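You operate a simulated robot arm through the tools that you are given. There is no shell and no other tool.

The job below is to be done with a simulated robot arm. You get a single attempt, and the scene is never put back.

## Task
Butt both film ends on the line, square up and clamp both bars.
Fine: orange side down first; push the edge guide to its pin before the green clamp.
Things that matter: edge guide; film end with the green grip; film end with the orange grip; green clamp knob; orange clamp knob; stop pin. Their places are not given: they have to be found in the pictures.

Only the result counts: the job must be done as asked and must still hold three seconds after the hand-in. Knocking over, shifting, dropping, spilling or breaking anything else fails it.

## Robot
A 7-joint arm with a two-finger parallel gripper, fixed in place. Base frame: the origin is at the foot of the arm, x ahead of it, y to its left, z up; the work surface is at about z = 0. Units: m, degrees, N and s.
With the tool pointing down near the work surface it reaches from about 0.22 to 0.58 m from the base axis. Its first joint turns from -66.0 to 66.0 degrees. Payload 2.5 kg.
Tool frame: the origin (TCP) lies between the finger pads and is the grasp point; the fingertips stand 0.023 m ahead of it; z points along the fingers, y is the line along which they close. The gripper opens to 0.094 m. The fingers are 0.038 m wide and 0.01 m thick; the gripper's body (0.054 by 0.096 m) begins 0.039 m behind the TCP.
Orientation is told as [roll, pitch, yaw] about the base's x, y, z axes, in that order, counted from this pose: with the fingers straight down and closing along the base's y, the tool's x points along the base's -x, its y along +y and its z along -z.

## Interface
- The arm moves only by the tool nudge_tool. Its argument "deltas" is a list that holds one entry, the list of rows, each a list of 7 numbers: the turn, a rotation vector about the tool's x, y, z in degrees, then the shift along the tool's x, y, z in m, then the opening, from 0 (shut) to 1 (fully open). In form: [[[wx, wy, wz, tx, ty, tz, gripper], ...]]. A call has 1 to 20 rows; each row shifts and turns the commanded pose from where the row before left it, along the tool's axes as they then stand. A row lasts 0.2 s, in which the tool goes at most 0.05 m and 8.6 degrees; a call with a longer step from one row to the next is refused whole, and so is a gripper value outside its range. Where a pose cannot be reached the arm comes as near as it can. A force on the tool above 40 N (or 10 N above the force at the start of the call, whichever is more), or a blocked arm, ends the call early, and 0.2 s more pass. The fingers move at their own pace (about 0.108 m/s each) and stop on an object; they squeeze with about 32 N. The grip force told is the motor's: it shows also when the fingers shut on nothing. Time passes only in rows, and 0.2 s behind the last, so rows that do not move let the fingers close. It gives the time, the measured TCP pose, the force on the tool (base axes), the opening and the grip force at its end, in the units of the frame above (readings bear some noise), with the torque about the TCP (base axes, N m) and any sound that the robot's microphone picked up, and new pictures: "show" is both (left out), scene, wrist or none.
- Cameras (640 x 400 px; columns grow to the right, rows downward): "scene" is fixed at [0.1045, -0.3962, 0.5608]; the picture's right is [0.92, -0.39, 0.00], its down [-0.16, -0.38, -0.91] and it looks along [0.36, 0.84, -0.41] (base axes); focal length 343 px, centre (320, 200). "wrist" rides on the gripper at [0.086, 0.016, -0.074] in the tool frame; the picture's right is [-0.18, 0.98, 0.00], its down [-0.58, -0.11, -0.81] and it looks along [-0.79, -0.15, 0.59] (tool axes); focal length 243 px, centre (320, 200).
- measure_at(camera, pixels): for up to 12 pixels [column, row] of the newest picture of that camera ("zoom" is the newest enlarged one), the place [x, y, z] in the base frame of the surface seen there, good to about 0.002 m. The clock stands still meanwhile.
- enlarge(camera, box): a new picture of the part [left, top, right, bottom] of that camera's present view, enlarged. The clock stands still meanwhile.
- close_job(): hands the job in; it is judged then, once.

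Open the gripper and draw the arm clear of the work before you hand the job in, unless the task says otherwise.

The tools are called after "Call:" as a command line: name --argument value ..., lists and objects as JSON in quotes. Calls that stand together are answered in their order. nudge_tool: Moves the arm, as the interface text tells. Its arguments: {"type":"object","properties":{"deltas":{"type":"array"},"show":{"type":"string","enum":["both","scene","wrist","none"]}},"required":["deltas"]} The other tools are called the same way: measure_at (camera, pixels) gives the place of the surface under pixels of a picture; enlarge (camera, box) takes an enlarged picture of a part of a camera's view; close_job () hands the job in.

At the start:

```text
clock: 0.0
position: [0.3544, 0.1599, 0.3597]
orientation: [0.0, -0.1, 0.0]
wrist_force: [0.0, -0.4, 0.4]
ft_torque: [0.03, -0.03, 0.01]
width: 0.0939
finger_force: 0.1
```

scene: 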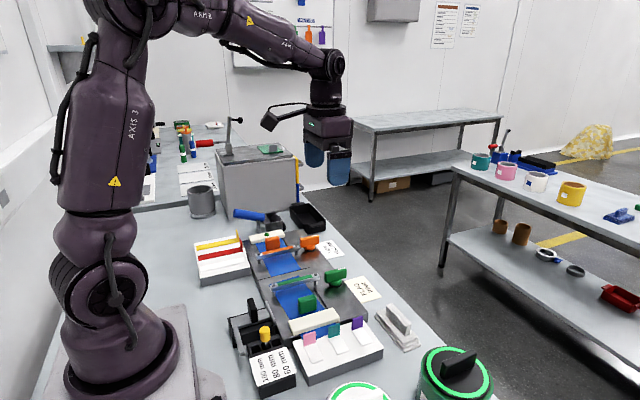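
wrist: 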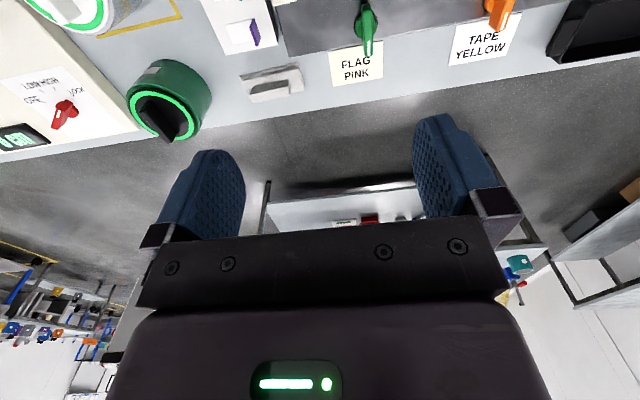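

The scene picture shows the splicing station around (290, 270), with orange and green grips and knobs. I enlarge that region to identify the parts.

Call:
enlarge --camera "scene" --box '[180, 190, 420, 340]'

Call:
enlarge --camera "scene" --box '[220, 290, 500, 400]'

```text
2.67 times, centred on (300, 265) of scene
```

zoom: 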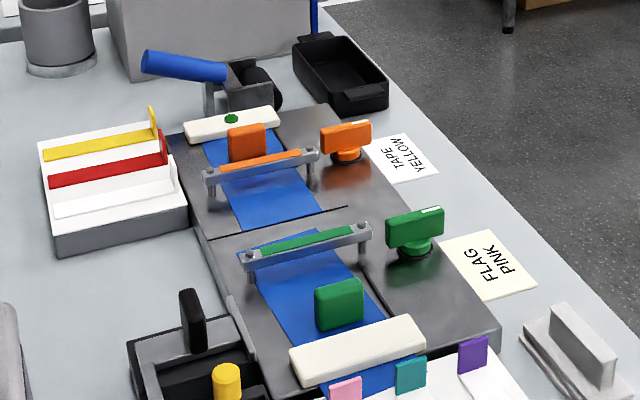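

```text
2.29 times, centred on (360, 345) of scene
```

zoom: 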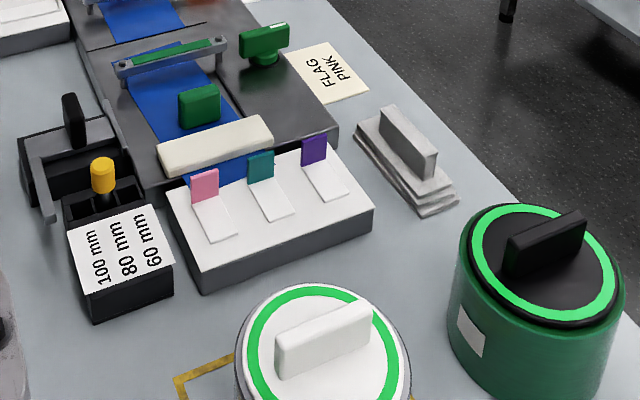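

I measure points on the parts in the scene picture: grips, knobs, bars, guide handle, yellow pin, split line.

Call:
measure_at --camera "scene" --pixels '[[272, 240], [307, 274], [309, 241], [335, 274], [252, 308], [265, 333], [284, 251], [296, 281], [310, 324], [268, 236], [265, 278], [310, 268]]'

Call:
enlarge --camera "scene" --box '[220, 270, 320, 400]'

Call:
enlarge --camera "scene" --box '[240, 225, 360, 300]'

```text
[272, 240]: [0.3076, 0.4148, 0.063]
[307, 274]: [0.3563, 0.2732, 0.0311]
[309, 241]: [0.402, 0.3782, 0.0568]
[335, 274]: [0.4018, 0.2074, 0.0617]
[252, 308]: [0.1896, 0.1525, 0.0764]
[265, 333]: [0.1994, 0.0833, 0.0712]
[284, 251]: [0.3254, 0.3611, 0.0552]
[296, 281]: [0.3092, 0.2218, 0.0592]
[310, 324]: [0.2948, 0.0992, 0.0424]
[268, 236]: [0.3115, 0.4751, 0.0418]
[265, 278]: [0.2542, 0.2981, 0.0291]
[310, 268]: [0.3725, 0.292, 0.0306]
```

```text
3.08 times, centred on (270, 335) of scene
```

zoom: 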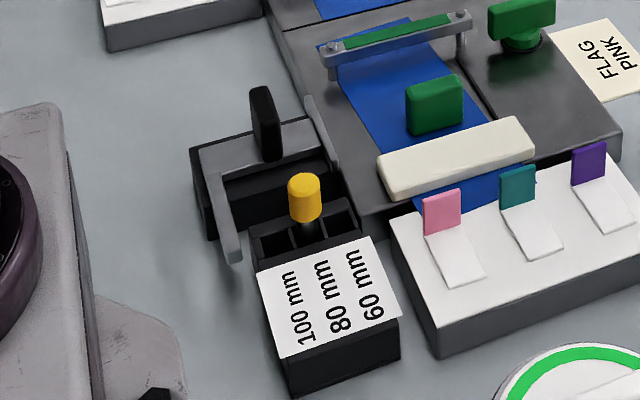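

```text
5.33 times, centred on (300, 262) of scene
```

zoom: 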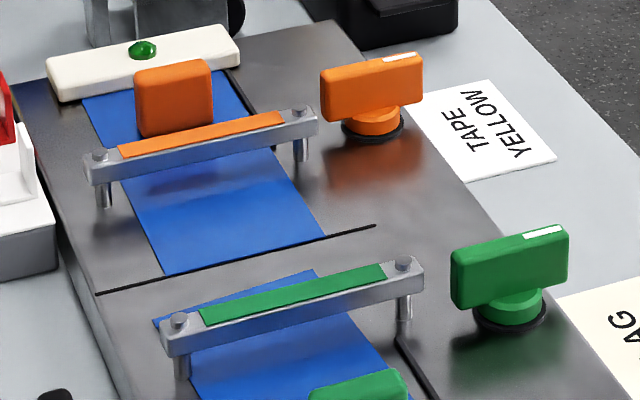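

The last zoom shows the orange film's end edge (165,275)-(325,235), the black line (97,294)-(375,226), and the green film's skewed end (155,320)-(310,270). I measure these.

Call:
measure_at --camera "zoom" --pixels '[[166, 272], [322, 236], [97, 294], [375, 226], [155, 322], [312, 271], [376, 355], [400, 340], [430, 395], [85, 105], [240, 75], [200, 380]]'

Call:
measure_at --camera "zoom" --pixels '[[98, 155], [300, 108], [180, 322], [403, 262], [104, 205], [302, 158], [182, 375], [405, 315], [375, 125], [513, 318], [375, 70], [510, 245]]'

```text
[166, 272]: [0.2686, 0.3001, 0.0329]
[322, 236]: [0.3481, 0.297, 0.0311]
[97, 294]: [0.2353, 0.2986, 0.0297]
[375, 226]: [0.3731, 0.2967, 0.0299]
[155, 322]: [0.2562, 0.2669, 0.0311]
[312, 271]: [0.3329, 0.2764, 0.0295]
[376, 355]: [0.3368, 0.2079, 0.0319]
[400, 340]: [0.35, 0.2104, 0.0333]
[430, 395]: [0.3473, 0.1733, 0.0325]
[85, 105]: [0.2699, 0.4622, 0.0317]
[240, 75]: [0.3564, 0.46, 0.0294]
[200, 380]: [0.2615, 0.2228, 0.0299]
```

```text
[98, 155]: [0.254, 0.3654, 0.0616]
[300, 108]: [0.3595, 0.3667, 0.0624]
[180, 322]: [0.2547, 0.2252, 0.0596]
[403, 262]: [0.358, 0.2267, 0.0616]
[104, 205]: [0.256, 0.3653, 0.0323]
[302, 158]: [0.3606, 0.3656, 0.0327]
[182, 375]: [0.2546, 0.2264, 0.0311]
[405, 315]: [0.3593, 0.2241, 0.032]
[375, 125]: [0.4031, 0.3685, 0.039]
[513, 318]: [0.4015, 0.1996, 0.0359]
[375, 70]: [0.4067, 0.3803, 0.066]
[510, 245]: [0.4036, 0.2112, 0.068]
```

The film is about 80 mm wide, the line is at y≈0.2975, and the pin seems to be in the middle slot. I move above the station and tilt the tool so the wrist camera looks down on it.

Call:
nudge_tool --deltas '[[[0, 0, 0, 0.0233, 0.025, 0, 1], [0, 0, 0, 0.0233, 0.025, 0, 1], [0, 0, 0, 0.0233, 0.025, 0, 1], [0, 7.5, 0, 0, 0, 0, 1], [0, 7.5, 0, 0, 0, 0, 1], [0, 7.5, 0, 0, 0, 0, 1], [0, 7.5, 0, 0, 0, 0, 1], [0, 0, 0, 0, 0, 0, 1]]]' --show "both"

```text
clock: 1.8
position: [0.2837, 0.2338, 0.3601]
orientation: [0.0, 30.1, 0.1]
wrist_force: [-0.5, -0.4, -0.1]
ft_torque: [0.01, 0.0, -0.01]
width: 0.094
finger_force: 0.1
```

scene: 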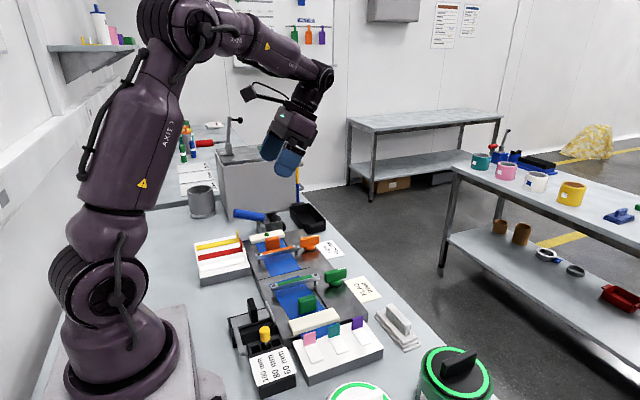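
wrist: 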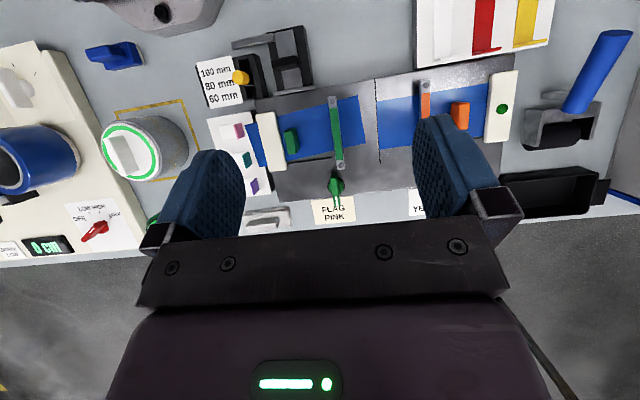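

Good overhead view: the station is at wrist (200-520, 20-200). I enlarge the guide/pin and film regions.

Call:
enlarge --camera "wrist" --box '[180, 20, 340, 120]'

Call:
enlarge --camera "wrist" --box '[230, 60, 400, 210]'

Call:
enlarge --camera "wrist" --box '[350, 50, 540, 200]'

```text
4.00 times, centred on (260, 70) of wrist
```

zoom: 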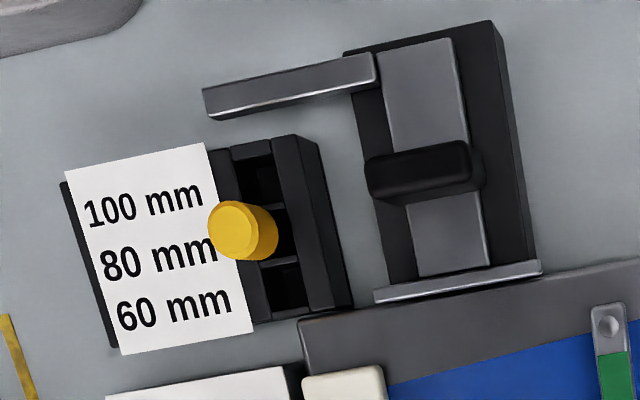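

```text
2.67 times, centred on (315, 135) of wrist
```

zoom: 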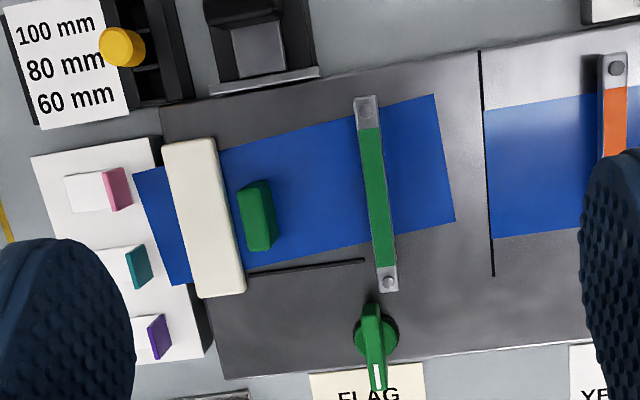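

```text
2.67 times, centred on (445, 125) of wrist
```

zoom: 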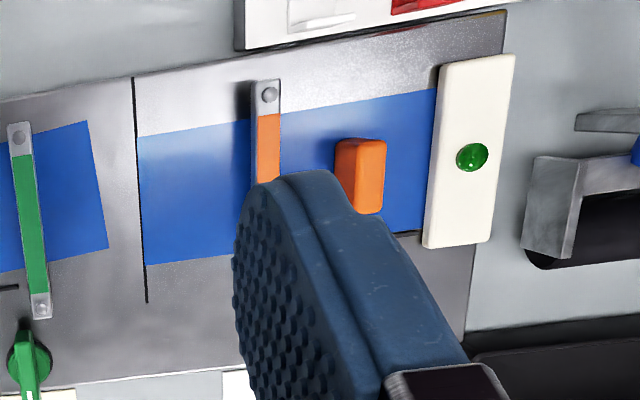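

The yellow pin stands in the middle (80 mm) slot and the film is about 80 mm wide. I move the camera over the orange side for a closer look at its end, fence and knob.

Call:
nudge_tool --deltas '[[[0, 0, 0, -0.0075, 0.0375, 0.013, 1], [0, 0, 0, -0.0075, 0.0375, 0.013, 1], [0, 0, 0, -0.0075, 0.0375, 0.013, 1], [0, 0, 0, -0.0075, 0.0375, 0.013, 1], [0, 0, 0, 0, 0, 0, 1]]]' --show "wrist"

```text
clock: 3.0
position: [0.2837, 0.3844, 0.2988]
orientation: [0.0, 30.0, 0.0]
wrist_force: [-0.4, -0.2, -0.5]
ft_torque: [0.01, 0.01, 0.01]
width: 0.0938
finger_force: 0.1
```

wrist: 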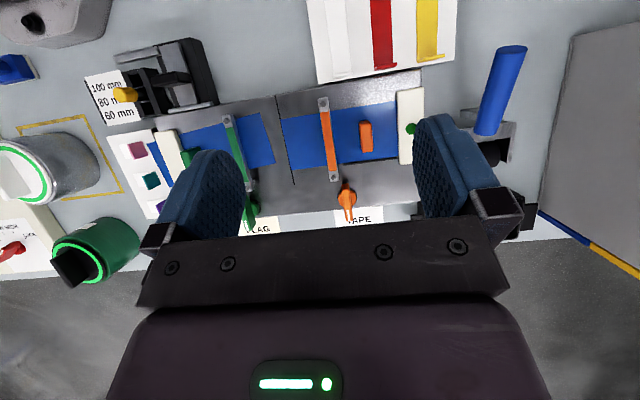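

The orange side is now clear at wrist (270-430, 70-225). I enlarge it for detail.

Call:
enlarge --camera "wrist" --box '[255, 75, 435, 195]'

Call:
enlarge --camera "wrist" --box '[260, 90, 340, 200]'

Call:
enlarge --camera "wrist" --box '[310, 150, 420, 230]'

```text
3.33 times, centred on (345, 135) of wrist
```

zoom: 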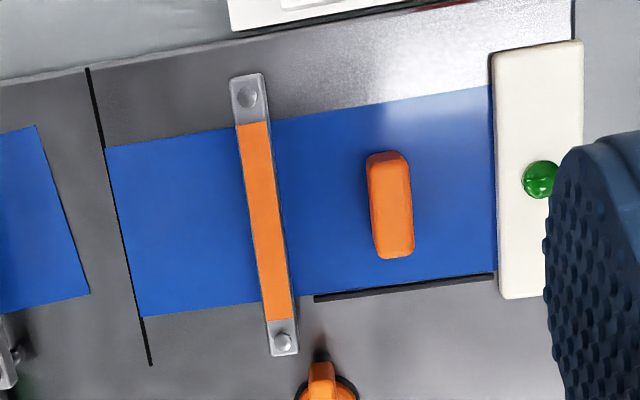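

```text
3.64 times, centred on (300, 145) of wrist
```

zoom: 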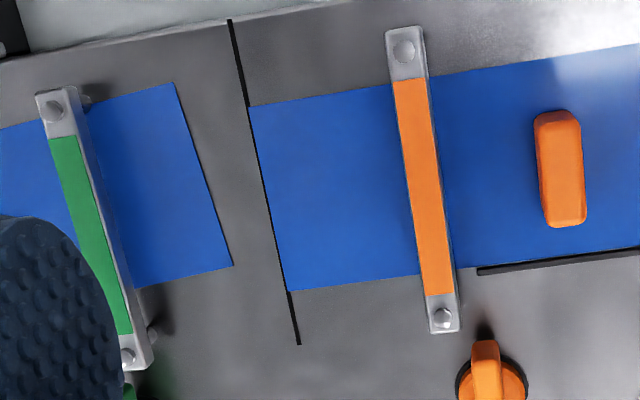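

```text
5.00 times, centred on (365, 190) of wrist
```

zoom: 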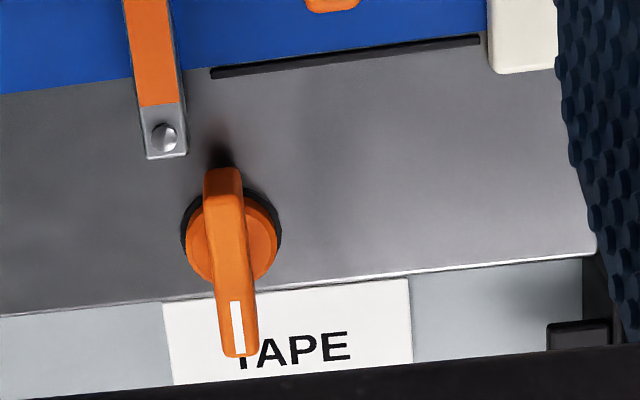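

The orange film edge looks close to the line from here. I zoom in hard on both ends of that edge and measure the line and edge.

Call:
enlarge --camera "wrist" --box '[270, 90, 320, 130]'

Call:
enlarge --camera "wrist" --box '[270, 150, 320, 190]'

Call:
enlarge --camera "scene" --box '[250, 255, 320, 295]'

```text
10.00 times, centred on (295, 110) of wrist
```

zoom: 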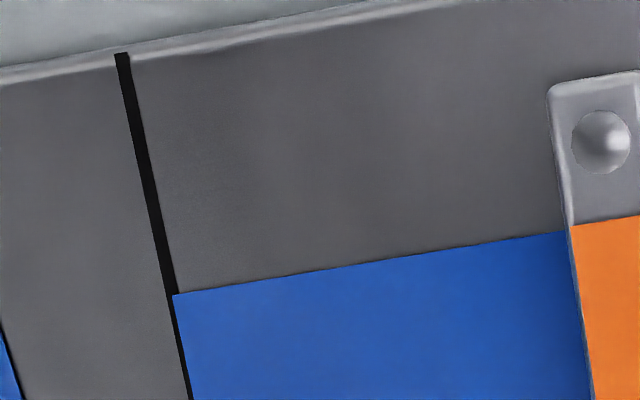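

```text
10.00 times, centred on (295, 170) of wrist
```

zoom: 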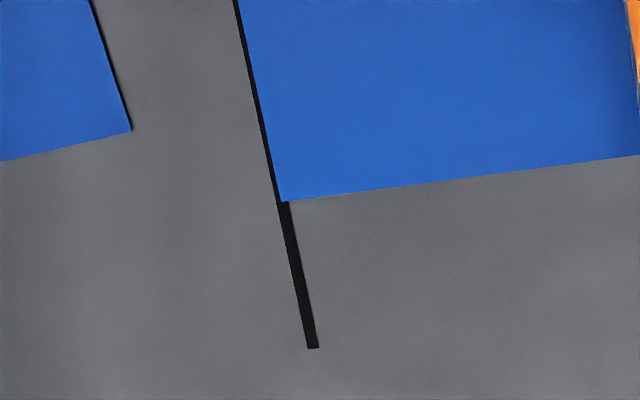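

```text
9.14 times, centred on (285, 275) of scene
```

zoom: 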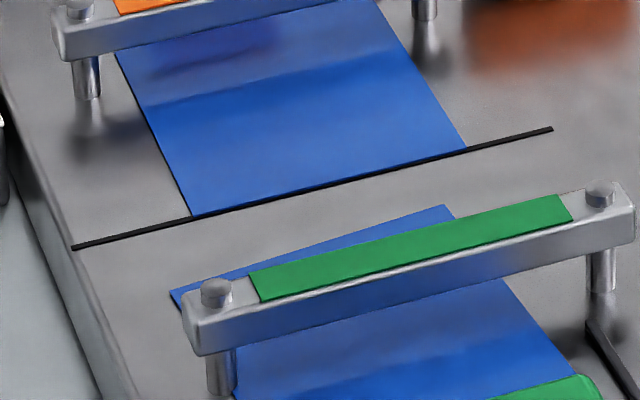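

The orange edge lies along the line already to within about a millimetre. I go closer, directly above the line, to check it accurately.

Call:
nudge_tool --deltas '[[[0, 0, 0, -0.01985, -0.025, 0.0174, 1], [0, 0, 0, -0.01985, -0.025, 0.0174, 1], [0, 0, 0, -0.01985, -0.025, 0.0174, 1], [0, 0, 0, -0.01985, -0.025, 0.0174, 1], [0, 0, 0, 0, 0, 0, 1]]]' --show "wrist"

```text
clock: 4.2
position: [0.3182, 0.2838, 0.2001]
orientation: [0.0, 30.0, 0.0]
wrist_force: [-1.1, -0.3, 0.2]
ft_torque: [0.0, 0.01, -0.02]
width: 0.0937
finger_force: 0.0
```

wrist: 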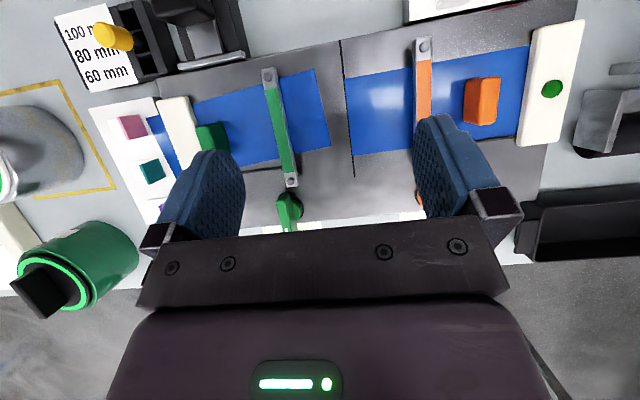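

The line runs from wrist (340,40) to (355,178) with the orange edge just to its right. I zoom in on both film edges.

Call:
enlarge --camera "wrist" --box '[325, 60, 375, 100]'

Call:
measure_at --camera "zoom" --pixels '[[200, 100], [230, 300], [330, 150]]'

Call:
enlarge --camera "wrist" --box '[325, 135, 375, 175]'

Call:
measure_at --camera "wrist" --pixels '[[341, 45], [343, 60], [354, 170], [355, 176], [360, 80], [400, 100], [380, 150], [310, 75], [345, 110], [420, 60], [426, 95], [488, 85]]'

```text
10.00 times, centred on (350, 80) of wrist
```

zoom: 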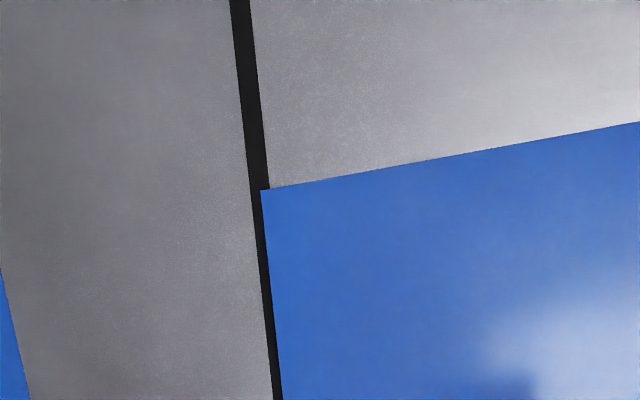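

```text
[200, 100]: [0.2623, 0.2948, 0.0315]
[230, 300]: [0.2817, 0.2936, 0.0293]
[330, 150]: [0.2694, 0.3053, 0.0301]
```

```text
10.00 times, centred on (350, 155) of wrist
```

zoom: 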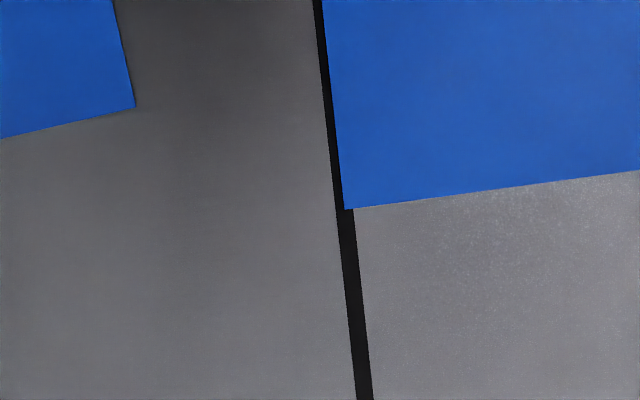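

```text
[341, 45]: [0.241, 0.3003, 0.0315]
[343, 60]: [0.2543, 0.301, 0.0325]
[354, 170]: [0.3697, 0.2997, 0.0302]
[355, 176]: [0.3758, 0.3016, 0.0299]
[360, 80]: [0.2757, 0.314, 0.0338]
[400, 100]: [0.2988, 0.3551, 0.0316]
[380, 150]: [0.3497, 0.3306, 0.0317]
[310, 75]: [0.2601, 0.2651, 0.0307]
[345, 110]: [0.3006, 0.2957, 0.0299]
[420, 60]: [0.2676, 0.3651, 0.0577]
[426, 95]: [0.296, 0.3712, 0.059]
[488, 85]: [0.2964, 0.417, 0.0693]
```

The orange film end sits exactly on the line's centre and is square, so it only needs its clamp. I look closely at the orange knob to get its geometry.

Call:
enlarge --camera "scene" --box '[285, 225, 345, 265]'

Call:
measure_at --camera "zoom" --pixels '[[150, 120], [340, 60], [155, 190], [360, 140], [250, 90], [180, 110], [320, 70], [260, 190], [260, 230], [330, 90], [240, 160], [240, 120]]'

```text
10.00 times, centred on (315, 245) of scene
```

zoom: 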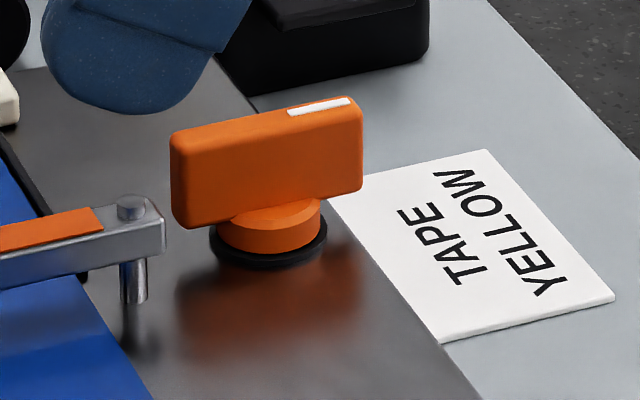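

```text
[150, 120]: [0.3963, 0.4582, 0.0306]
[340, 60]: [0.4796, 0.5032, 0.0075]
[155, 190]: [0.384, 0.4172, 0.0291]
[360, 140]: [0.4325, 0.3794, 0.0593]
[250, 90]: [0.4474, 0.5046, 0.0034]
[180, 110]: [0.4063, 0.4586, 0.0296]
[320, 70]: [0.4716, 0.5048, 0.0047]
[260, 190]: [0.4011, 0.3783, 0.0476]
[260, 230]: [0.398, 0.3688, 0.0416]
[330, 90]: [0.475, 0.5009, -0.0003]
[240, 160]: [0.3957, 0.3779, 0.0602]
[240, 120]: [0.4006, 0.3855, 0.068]
```

I measure the handle's ends and top face more precisely.

Call:
measure_at --camera "zoom" --pixels '[[178, 180], [356, 160], [185, 135], [300, 108], [345, 105], [320, 100], [200, 128], [330, 190], [185, 220], [222, 230], [318, 225], [268, 245]]'

Call:
enlarge --camera "scene" --box '[310, 255, 370, 295]'

Call:
measure_at --camera "zoom" --pixels '[[150, 150], [350, 110], [160, 200], [340, 150], [200, 130], [300, 110], [250, 120], [250, 160], [250, 220], [250, 260], [200, 180], [300, 160]]'

```text
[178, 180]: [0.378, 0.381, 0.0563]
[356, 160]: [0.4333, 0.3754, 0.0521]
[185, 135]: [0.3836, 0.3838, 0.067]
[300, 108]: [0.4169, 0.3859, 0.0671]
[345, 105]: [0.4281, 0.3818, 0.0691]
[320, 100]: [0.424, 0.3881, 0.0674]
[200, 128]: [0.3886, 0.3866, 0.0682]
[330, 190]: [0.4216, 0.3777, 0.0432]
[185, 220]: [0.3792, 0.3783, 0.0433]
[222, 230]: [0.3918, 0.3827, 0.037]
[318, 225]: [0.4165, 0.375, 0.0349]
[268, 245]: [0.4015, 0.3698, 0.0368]
```

```text
10.00 times, centred on (340, 275) of scene
```

zoom: 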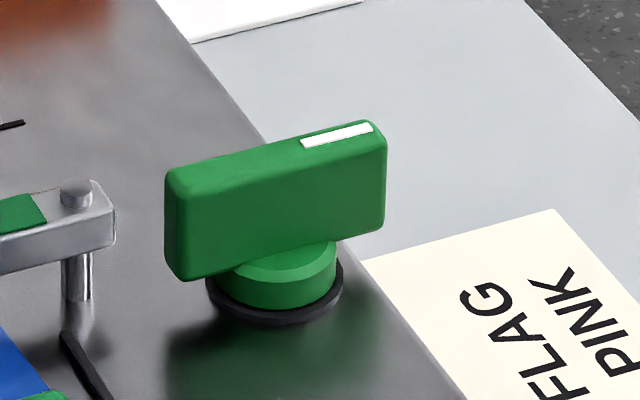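

```text
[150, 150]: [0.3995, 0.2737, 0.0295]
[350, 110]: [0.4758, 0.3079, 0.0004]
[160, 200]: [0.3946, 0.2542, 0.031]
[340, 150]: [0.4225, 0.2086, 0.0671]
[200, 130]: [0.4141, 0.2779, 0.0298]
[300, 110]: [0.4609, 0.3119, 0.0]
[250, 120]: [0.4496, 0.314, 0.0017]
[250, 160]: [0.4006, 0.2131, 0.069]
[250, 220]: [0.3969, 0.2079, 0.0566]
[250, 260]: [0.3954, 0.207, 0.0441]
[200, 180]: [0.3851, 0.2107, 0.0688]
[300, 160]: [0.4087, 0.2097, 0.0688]
```

The orange knob handle spans x 0.378–0.433, y≈0.378–0.390, z 0.043–0.069, centre ≈(0.405, 0.384). I straighten the tool and go above it.

Call:
nudge_tool --deltas '[[[0, -7.5, 0, 0, 0, 0, 1], [0, -7.5, 0, 0, 0, 0, 1], [0, -7.5, 0, 0, 0, 0, 1], [0, -7.5, 0, 0, 0, 0, 1], [0, 0, 0, -0.0218, 0.025, 0.018, 0.6], [0, 0, 0, -0.0218, 0.025, 0.018, 0.6], [0, 0, 0, -0.0218, 0.025, 0.018, 0.6], [0, 0, 0, -0.0218, 0.025, 0.018, 0.6], [0, 0, 0, 0, 0, 0, 0.6]]]' --show "both"

```text
clock: 6.2
position: [0.4044, 0.3834, 0.1276]
orientation: [0.1, 0.0, 0.0]
wrist_force: [0.1, -0.4, -0.3]
ft_torque: [-0.03, 0.01, 0.01]
width: 0.0565
finger_force: 0.1
```

scene: 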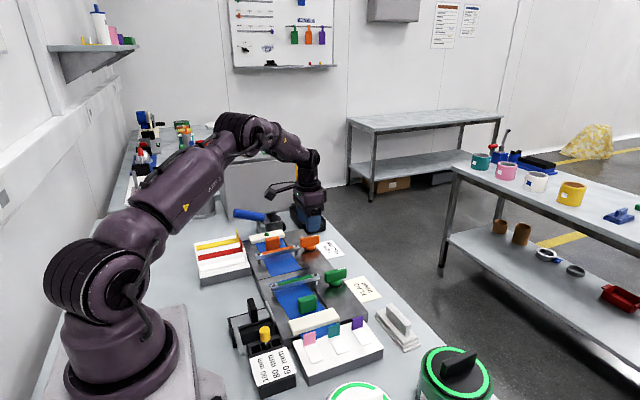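
wrist: 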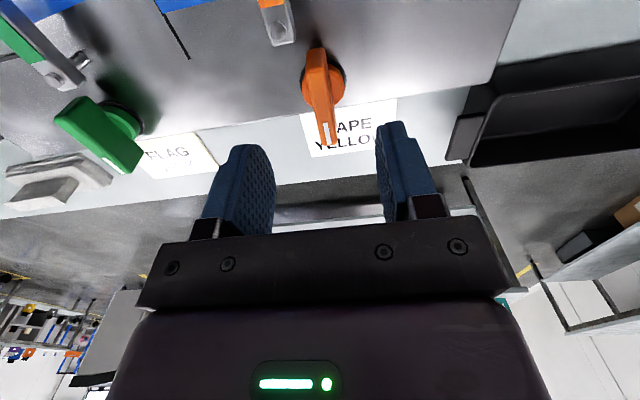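

The handle is centred between the fingers at (320,90). I descend to z≈0.069 and close on the handle.

Call:
nudge_tool --deltas '[[[0, 0, 0, 0, 0, 0.02, 0.5], [0, 0, 0, 0, 0, 0.02, 0.5], [0, 0, 0, 0, 0, 0.0186, 0.5], [0, 0, 0, 0, 0, 0, 0.5]]]' --show "both"

```text
clock: 7.2
position: [0.4051, 0.3833, 0.0688]
orientation: [0.0, 0.0, 0.0]
wrist_force: [-0.8, -0.2, -0.2]
ft_torque: [-0.02, -0.04, 0.0]
width: 0.0468
finger_force: 0.1
```

scene: 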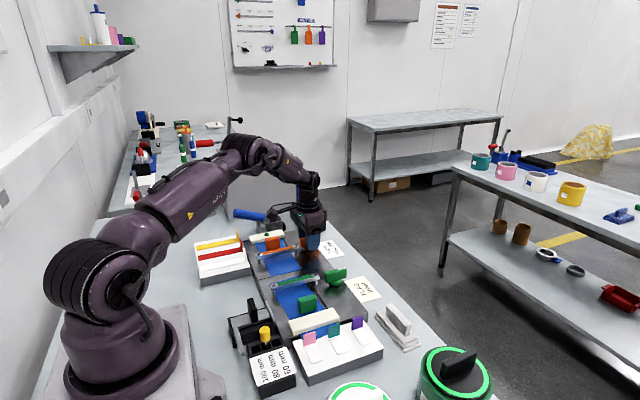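
wrist: 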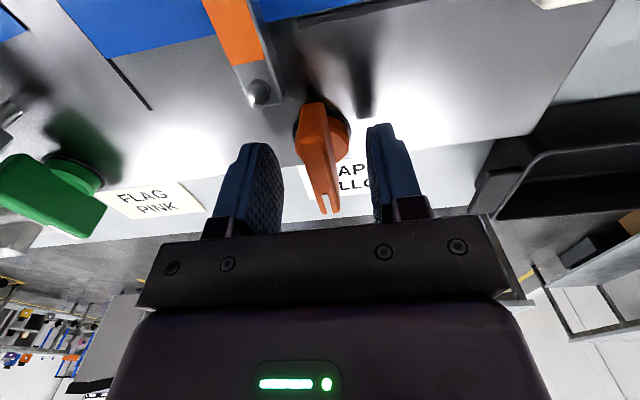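

The handle is between the pads at wrist (320,150). I close the fingers on it.

Call:
nudge_tool --deltas '[[[0, 0, 0, 0, 0, 0, 0], [0, 0, 0, 0, 0, 0, 0], [0, 0, 0, 0, 0, 0, 0]]]' --show "wrist"

```text
clock: 8.0
position: [0.407, 0.3837, 0.0685]
orientation: [0.1, 0.0, 0.0]
wrist_force: [5.9, 10.9, -8.1]
ft_torque: [-0.23, -0.01, 0.01]
width: 0.0117
finger_force: 45.5
```

wrist: 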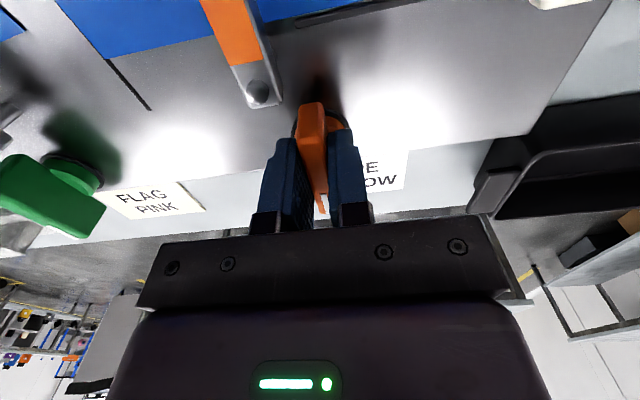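

The handle is held (0.0117 m wide). I turn it gently clockwise (+ about tool z) by 12° to see whether that is the free direction.

Call:
nudge_tool --deltas '[[[0, 0, 4, 0, 0.0005, 0, 0], [0, 0, 4, 0, 0.0005, 0, 0], [0, 0, 4, 0, 0, 0, 0]]]' --show "both"

```text
clock: 8.8
position: [0.4057, 0.385, 0.0679]
orientation: [-0.1, 0.0, -12.1]
wrist_force: [-3.3, 2.8, -1.3]
ft_torque: [-0.18, -0.84, 0.01]
width: 0.0118
finger_force: 45.2
```

scene: 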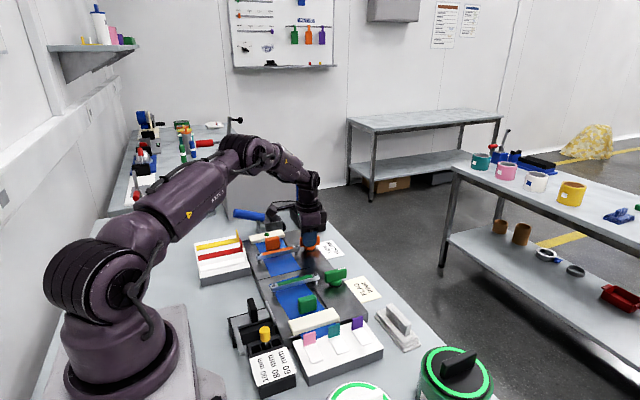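
wrist: 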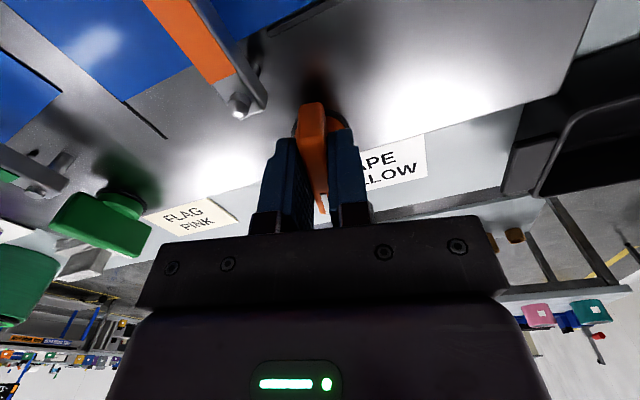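

It turns freely clockwise (yaw −12°). I check whether the bar height changes at its bolts, scene (258,254) and (296,245).

Call:
measure_at --camera "scene" --pixels '[[258.4, 254.1], [258.4, 255], [296.3, 245.3], [277, 249], [270, 251]]'

Call:
enlarge --camera "scene" --box '[240, 225, 360, 300]'

```text
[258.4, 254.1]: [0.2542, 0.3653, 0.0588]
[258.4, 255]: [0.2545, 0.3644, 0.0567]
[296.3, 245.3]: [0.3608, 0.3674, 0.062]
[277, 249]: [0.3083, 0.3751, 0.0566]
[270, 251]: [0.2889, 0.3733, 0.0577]
```

```text
5.33 times, centred on (300, 262) of scene
```

zoom: 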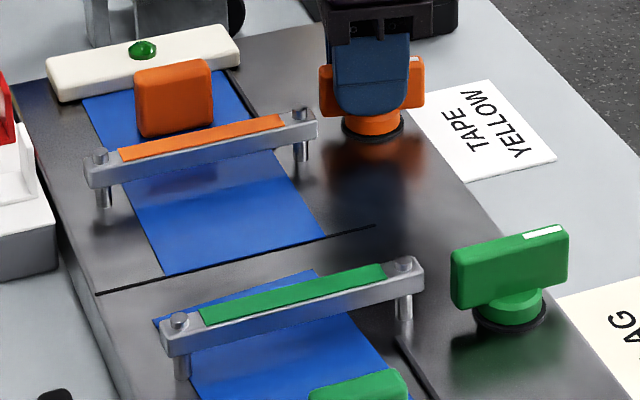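

The bar has come down slightly, so clockwise is the closing direction. I keep turning clockwise.

Call:
nudge_tool --deltas '[[[0, 0, 6, 0, 0, 0, 0], [0, 0, 6, 0, 0, 0, 0], [0, 0, 6, 0, 0, 0, 0], [0, 0, 6, 0, 0, 0, 0], [0, 0, 6, 0, 0, 0, 0], [0, 0, 0, 0, 0, 0, 0]]]' --show "both"

Call:
enlarge --camera "scene" --box '[240, 225, 360, 300]'

```text
clock: 10.2
position: [0.4053, 0.3856, 0.0694]
orientation: [0.3, 0.0, -42.0]
wrist_force: [19.1, 26.8, -19.6]
ft_torque: [-0.02, 0.79, 0.12]
width: 0.0116
finger_force: 45.3
```

scene: 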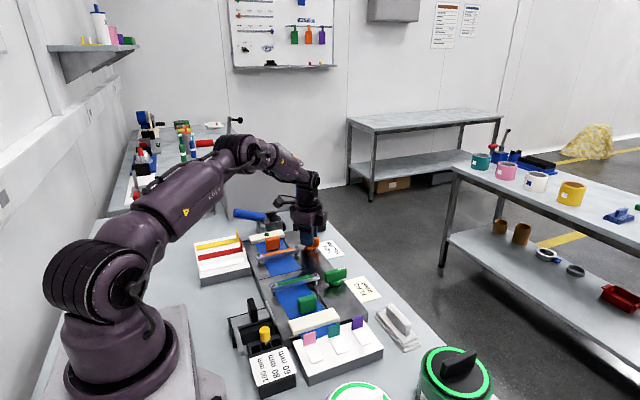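
wrist: 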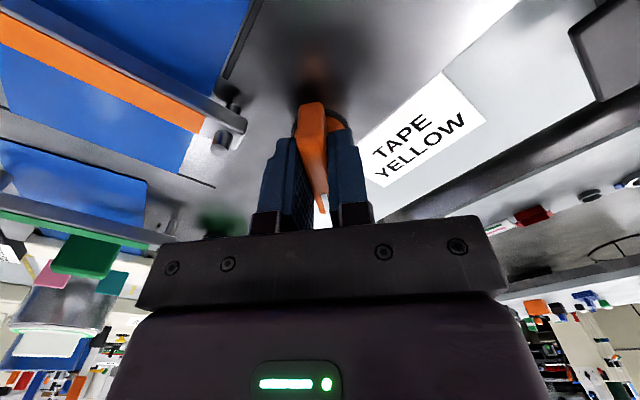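

```text
5.33 times, centred on (300, 262) of scene
```

zoom: 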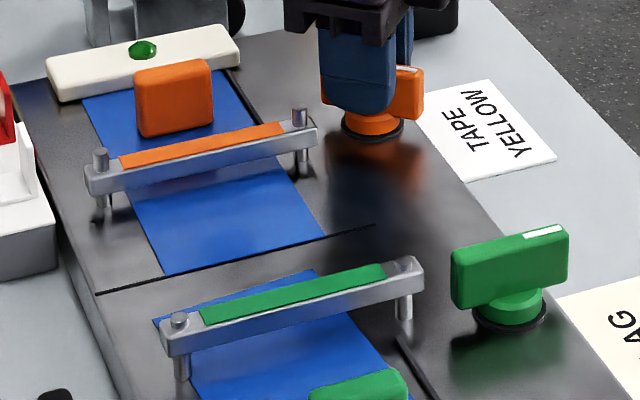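

The bar is clearly coming down. The side force is ~33 N along the closing direction, so I shift 2 mm that way and 1 mm down to relieve it before going on.

Call:
nudge_tool --deltas '[[[0, 0, 0, 0, 0.001, 0.0005, 0], [0, 0, 0, 0, 0.001, 0.0005, 0]]]' --show "none"

```text
clock: 10.8
position: [0.4064, 0.387, 0.0696]
orientation: [-0.2, -0.1, -42.0]
wrist_force: [-13.5, 1.0, 10.2]
ft_torque: [0.23, -0.6, -0.01]
width: 0.0119
finger_force: 45.0
```

The force is now small. I continue clockwise another 24°.

Call:
nudge_tool --deltas '[[[0, 0, 6, 0, -0.0003, -0.0005, 0], [0, 0, 6, 0, 0, 0, 0], [0, 0, 6, 0, 0, 0, 0], [0, 0, 6, 0, 0, 0, 0], [0, 0, 0, 0, 0, 0, 0]]]' --show "both"

Call:
enlarge --camera "scene" --box '[240, 225, 360, 300]'

```text
clock: 12.0
position: [0.4064, 0.3875, 0.0695]
orientation: [0.1, 0.0, -66.2]
wrist_force: [-4.5, 7.3, 7.3]
ft_torque: [-0.15, 0.28, -0.01]
width: 0.0117
finger_force: 45.4
```

scene: 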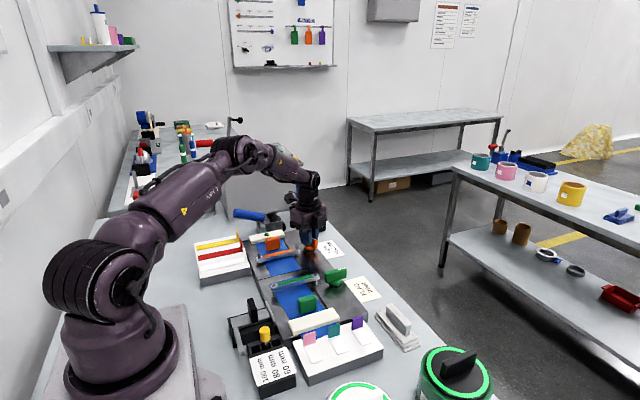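
wrist: 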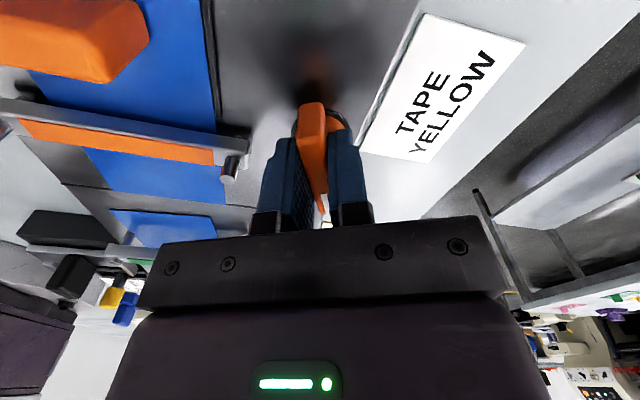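

```text
5.33 times, centred on (300, 262) of scene
```

zoom: 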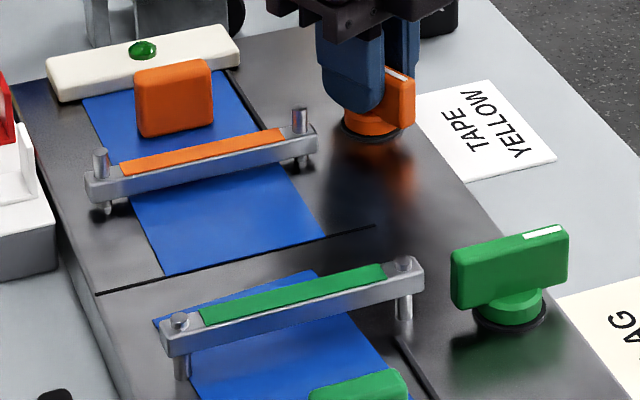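

Still lowering, forces low. I continue to −90°.

Call:
nudge_tool --deltas '[[[0, 0, 6, 0, 0, 0, 0], [0, 0, 6, 0, 0, 0, 0], [0, 0, 6, 0, 0, 0, 0], [0, 0, 6, 0, 0, 0, 0], [0, 0, 0, 0, 0, 0, 0]]]' --show "both"

Call:
enlarge --camera "scene" --box '[240, 225, 360, 300]'

```text
clock: 13.2
position: [0.4086, 0.3883, 0.0681]
orientation: [0.2, 0.1, -90.1]
wrist_force: [16.8, 20.8, -3.1]
ft_torque: [-0.35, 0.57, 0.17]
width: 0.0118
finger_force: 45.4
```

scene: 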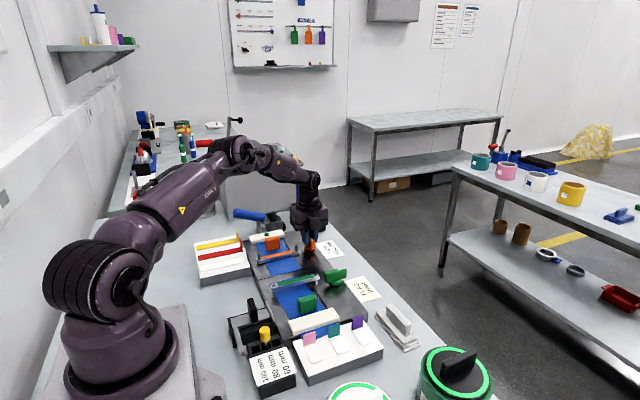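
wrist: 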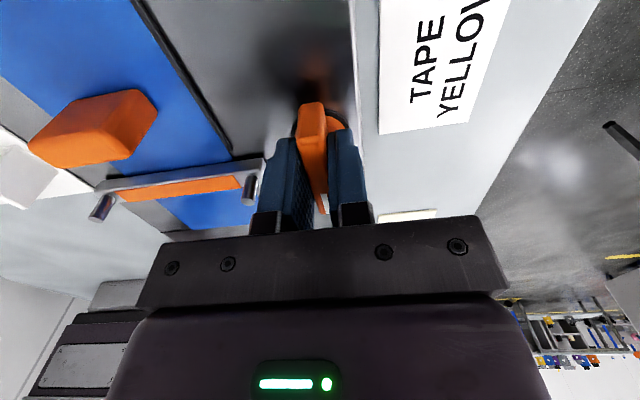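

```text
5.33 times, centred on (300, 262) of scene
```

zoom: 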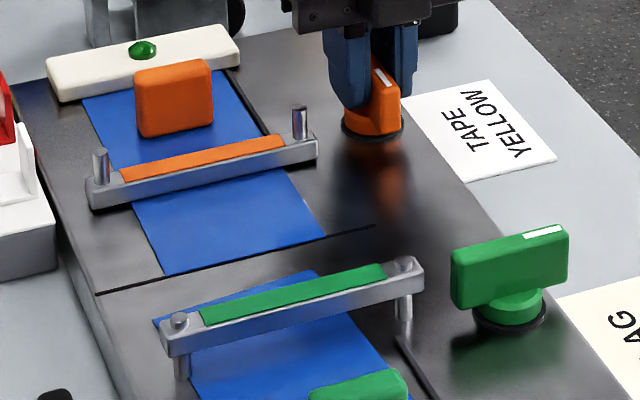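

The bar is close to the film now. I measure its height at the film and at the bar bottom.

Call:
measure_at --camera "zoom" --pixels '[[130, 172], [200, 156], [270, 142], [130, 190], [200, 172], [280, 155], [95, 200], [315, 150], [150, 205], [200, 195], [110, 220], [300, 180]]'

Call:
enlarge --camera "scene" --box '[250, 240, 310, 280]'

```text
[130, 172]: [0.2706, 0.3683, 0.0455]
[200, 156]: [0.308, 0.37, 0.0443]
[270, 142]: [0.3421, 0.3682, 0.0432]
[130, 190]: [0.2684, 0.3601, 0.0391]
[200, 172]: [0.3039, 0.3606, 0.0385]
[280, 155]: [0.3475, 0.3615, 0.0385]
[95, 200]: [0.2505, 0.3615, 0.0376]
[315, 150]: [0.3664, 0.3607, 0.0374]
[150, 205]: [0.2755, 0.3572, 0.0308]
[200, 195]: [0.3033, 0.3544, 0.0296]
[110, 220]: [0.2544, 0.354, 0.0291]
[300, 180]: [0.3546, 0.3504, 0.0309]
```

```text
10.00 times, centred on (280, 260) of scene
```

zoom: 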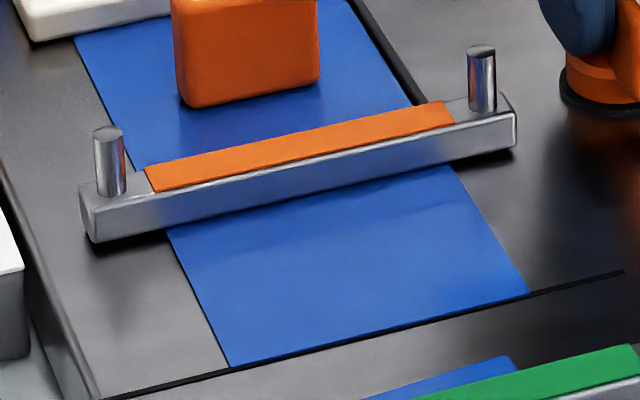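

The bar now looks seated on the film. I relieve the side force and try a few more degrees to feel the stop.

Call:
nudge_tool --deltas '[[[0, 0, 0, 0.0007, 0.0005, 0, 0], [0, 0, 0, 0.0007, 0.0005, 0, 0], [0, 0, 3, 0, 0, 0, 0], [0, 0, 3, 0, 0, 0, 0]]]' --show "wrist"

```text
clock: 14.2
position: [0.4088, 0.387, 0.069]
orientation: [0.1, -0.3, -95.7]
wrist_force: [-0.3, -1.6, 14.6]
ft_torque: [-0.39, -0.01, 2.01]
width: 0.0147
finger_force: 45.4
```

wrist: 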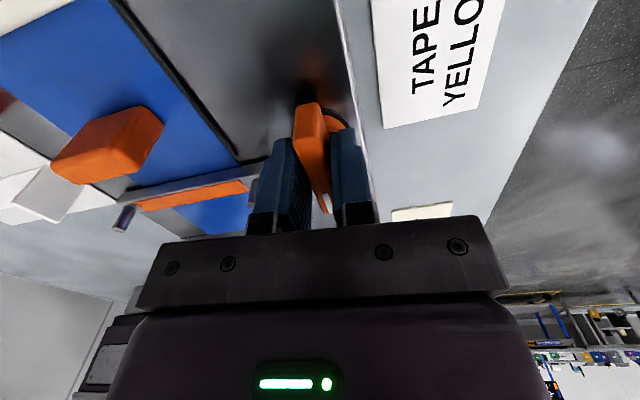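

Torque jumped to 2.0 N·m and the fingers are wedged open, so the knob is at its stop (~90°). I turn back those 6°, open and lift off.

Call:
nudge_tool --deltas '[[[0, 0, -3, 0, 0, 0, 0], [0, 0, -3, 0, 0, 0, 0], [0, 0, 0, 0, 0, 0, 0.3], [0, 0, 0, 0, 0, 0, 0.45], [0, 0, 0, 0, 0, 0, 0.45], [0, 0, 0, 0, 0, -0.02, 0.45], [0, 0, 0, 0, 0, -0.03, 0.45], [0, 0, 0, 0, 0, -0.03, 0.45], [0, 0, 0, 0, 0, -0.02, 0.45], [0, 0, 0, 0, 0, 0, 0.45]]]' --show "both"

Call:
enlarge --camera "scene" --box '[240, 225, 360, 300]'

```text
clock: 16.4
position: [0.4077, 0.3869, 0.1691]
orientation: [0.0, -0.1, -90.0]
wrist_force: [-0.3, 0.1, 0.3]
ft_torque: [-0.02, 0.0, 0.0]
width: 0.0422
finger_force: 0.1
```

scene: 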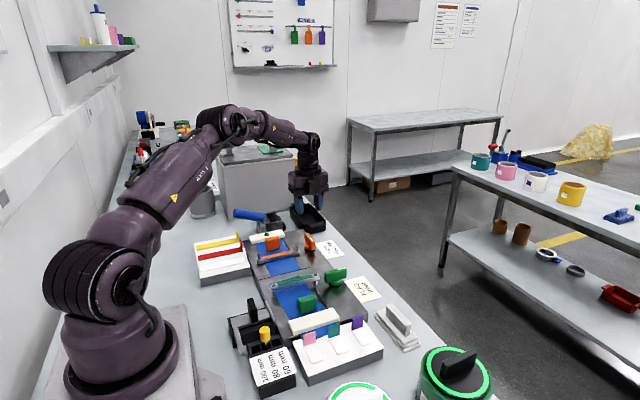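
wrist: 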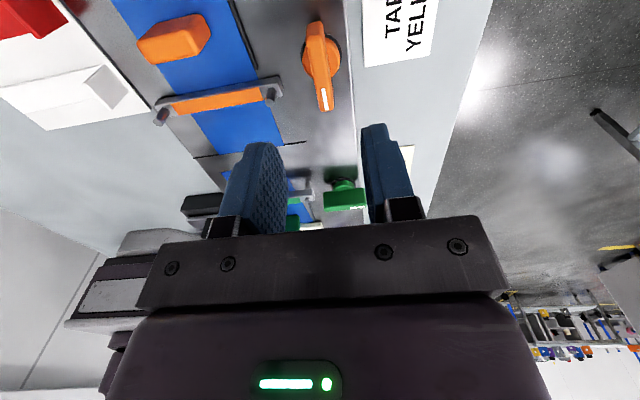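

```text
5.33 times, centred on (300, 262) of scene
```

zoom: 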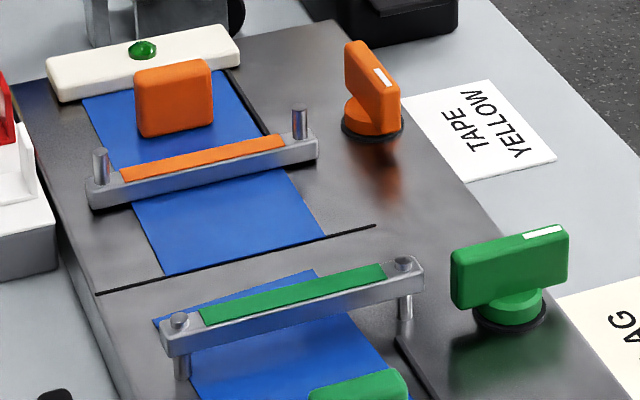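

Orange clamp is home: its bar is down and the knob stayed at 90°. I turn the tool back and go over the green film with the camera tilted down.

Call:
nudge_tool --deltas '[[[0, 0, -8.18, 0, 0, 0, 0.6], [0, 0, -8.18, 0, 0, 0, 0.6], [0, 0, -8.18, 0, 0, 0, 0.6], [0, 0, -8.18, 0, 0, 0, 0.6], [0, 0, -8.18, 0, 0, 0, 0.6], [0, 0, -8.18, 0, 0, 0, 0.6], [0, 0, -8.18, 0, 0, 0, 0.6], [0, 0, -8.18, 0, 0, 0, 0.6], [0, 0, -8.18, 0, 0, 0, 0.6], [0, 0, -8.18, 0, 0, 0, 0.6], [0, 0, -8.2, 0, 0, 0, 1], [0, 0, 0, 0.018, -0.0354, -0.01, 1], [0, 0, 0, 0.018, -0.0354, -0.01, 1], [0, 0, 0, 0.018, -0.0354, -0.01, 1], [0, 0, 0, 0.018, -0.0354, -0.01, 1], [0, 0, 0, 0.018, -0.0354, -0.01, 1], [0, 7.5, 0, 0, 0, 0, 1], [0, 7.5, 0, 0, 0, 0, 1], [0, 7.5, 0, 0, 0, 0, 1], [0, 7.5, 0, 0, 0, 0, 1]]]' --show "both"

Call:
enlarge --camera "wrist" --box '[210, 40, 410, 200]'

```text
clock: 20.6
position: [0.3172, 0.2107, 0.2194]
orientation: [0.1, 30.2, 0.0]
wrist_force: [0.6, -0.2, 0.4]
ft_torque: [0.01, 0.01, 0.0]
width: 0.0941
finger_force: 0.0
```

scene: 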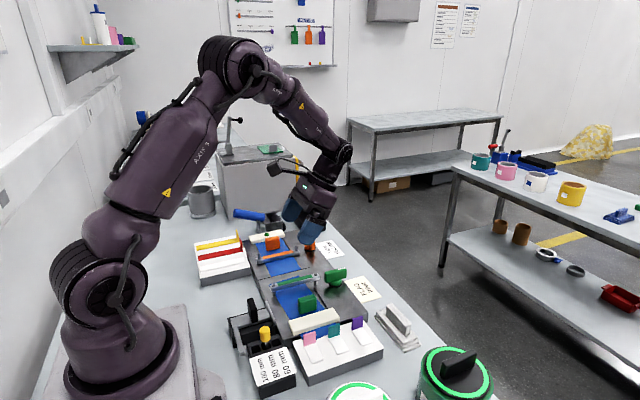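
wrist: 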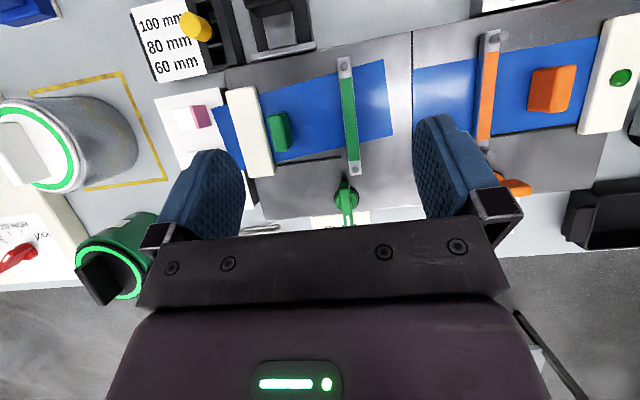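

```text
2.50 times, centred on (310, 120) of wrist
```

zoom: 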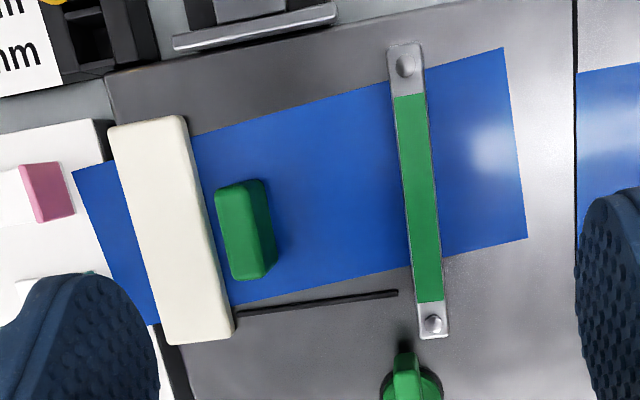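

I measure the green film's corners, fence, line, tab and bar in this zoom.

Call:
measure_at --camera "zoom" --pixels '[[499, 52], [524, 235], [240, 312], [397, 293], [575, 60], [577, 140], [200, 137], [240, 303], [218, 190], [262, 183], [240, 278], [272, 268]]'

Call:
measure_at --camera "zoom" --pixels '[[228, 192], [233, 210], [238, 230], [243, 250], [248, 270], [256, 190], [268, 255], [185, 45], [330, 22], [180, 122], [225, 335], [120, 130]]'

Call:
enlarge --camera "scene" --box '[270, 260, 350, 345]'

```text
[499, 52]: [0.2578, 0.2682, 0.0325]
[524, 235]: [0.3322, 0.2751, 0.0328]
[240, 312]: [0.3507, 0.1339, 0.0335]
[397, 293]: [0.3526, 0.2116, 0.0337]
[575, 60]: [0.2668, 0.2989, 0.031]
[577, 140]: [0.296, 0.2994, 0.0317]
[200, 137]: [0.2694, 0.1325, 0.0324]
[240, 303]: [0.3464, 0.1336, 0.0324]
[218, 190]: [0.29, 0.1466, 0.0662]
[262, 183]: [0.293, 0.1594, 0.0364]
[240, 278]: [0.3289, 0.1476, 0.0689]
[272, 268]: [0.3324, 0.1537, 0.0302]
```

```text
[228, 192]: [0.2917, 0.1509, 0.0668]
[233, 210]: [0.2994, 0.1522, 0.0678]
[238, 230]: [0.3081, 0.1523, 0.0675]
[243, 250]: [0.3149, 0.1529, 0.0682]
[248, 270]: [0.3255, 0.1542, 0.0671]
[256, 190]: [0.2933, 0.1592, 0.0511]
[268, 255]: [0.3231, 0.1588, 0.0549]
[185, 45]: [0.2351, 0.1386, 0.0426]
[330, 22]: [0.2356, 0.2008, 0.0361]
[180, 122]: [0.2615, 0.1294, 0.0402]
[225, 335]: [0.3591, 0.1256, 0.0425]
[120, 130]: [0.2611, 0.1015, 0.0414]
```

```text
4.71 times, centred on (310, 302) of scene
```

zoom: 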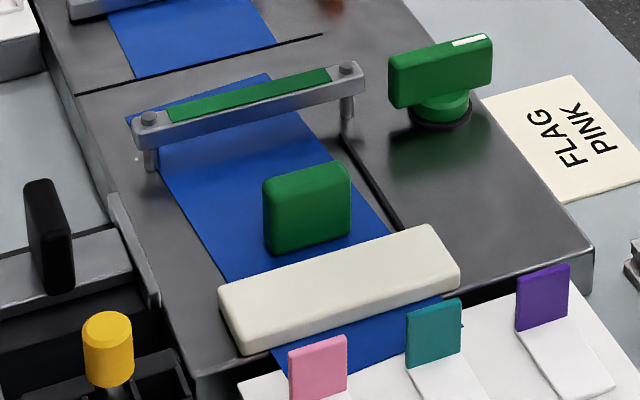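

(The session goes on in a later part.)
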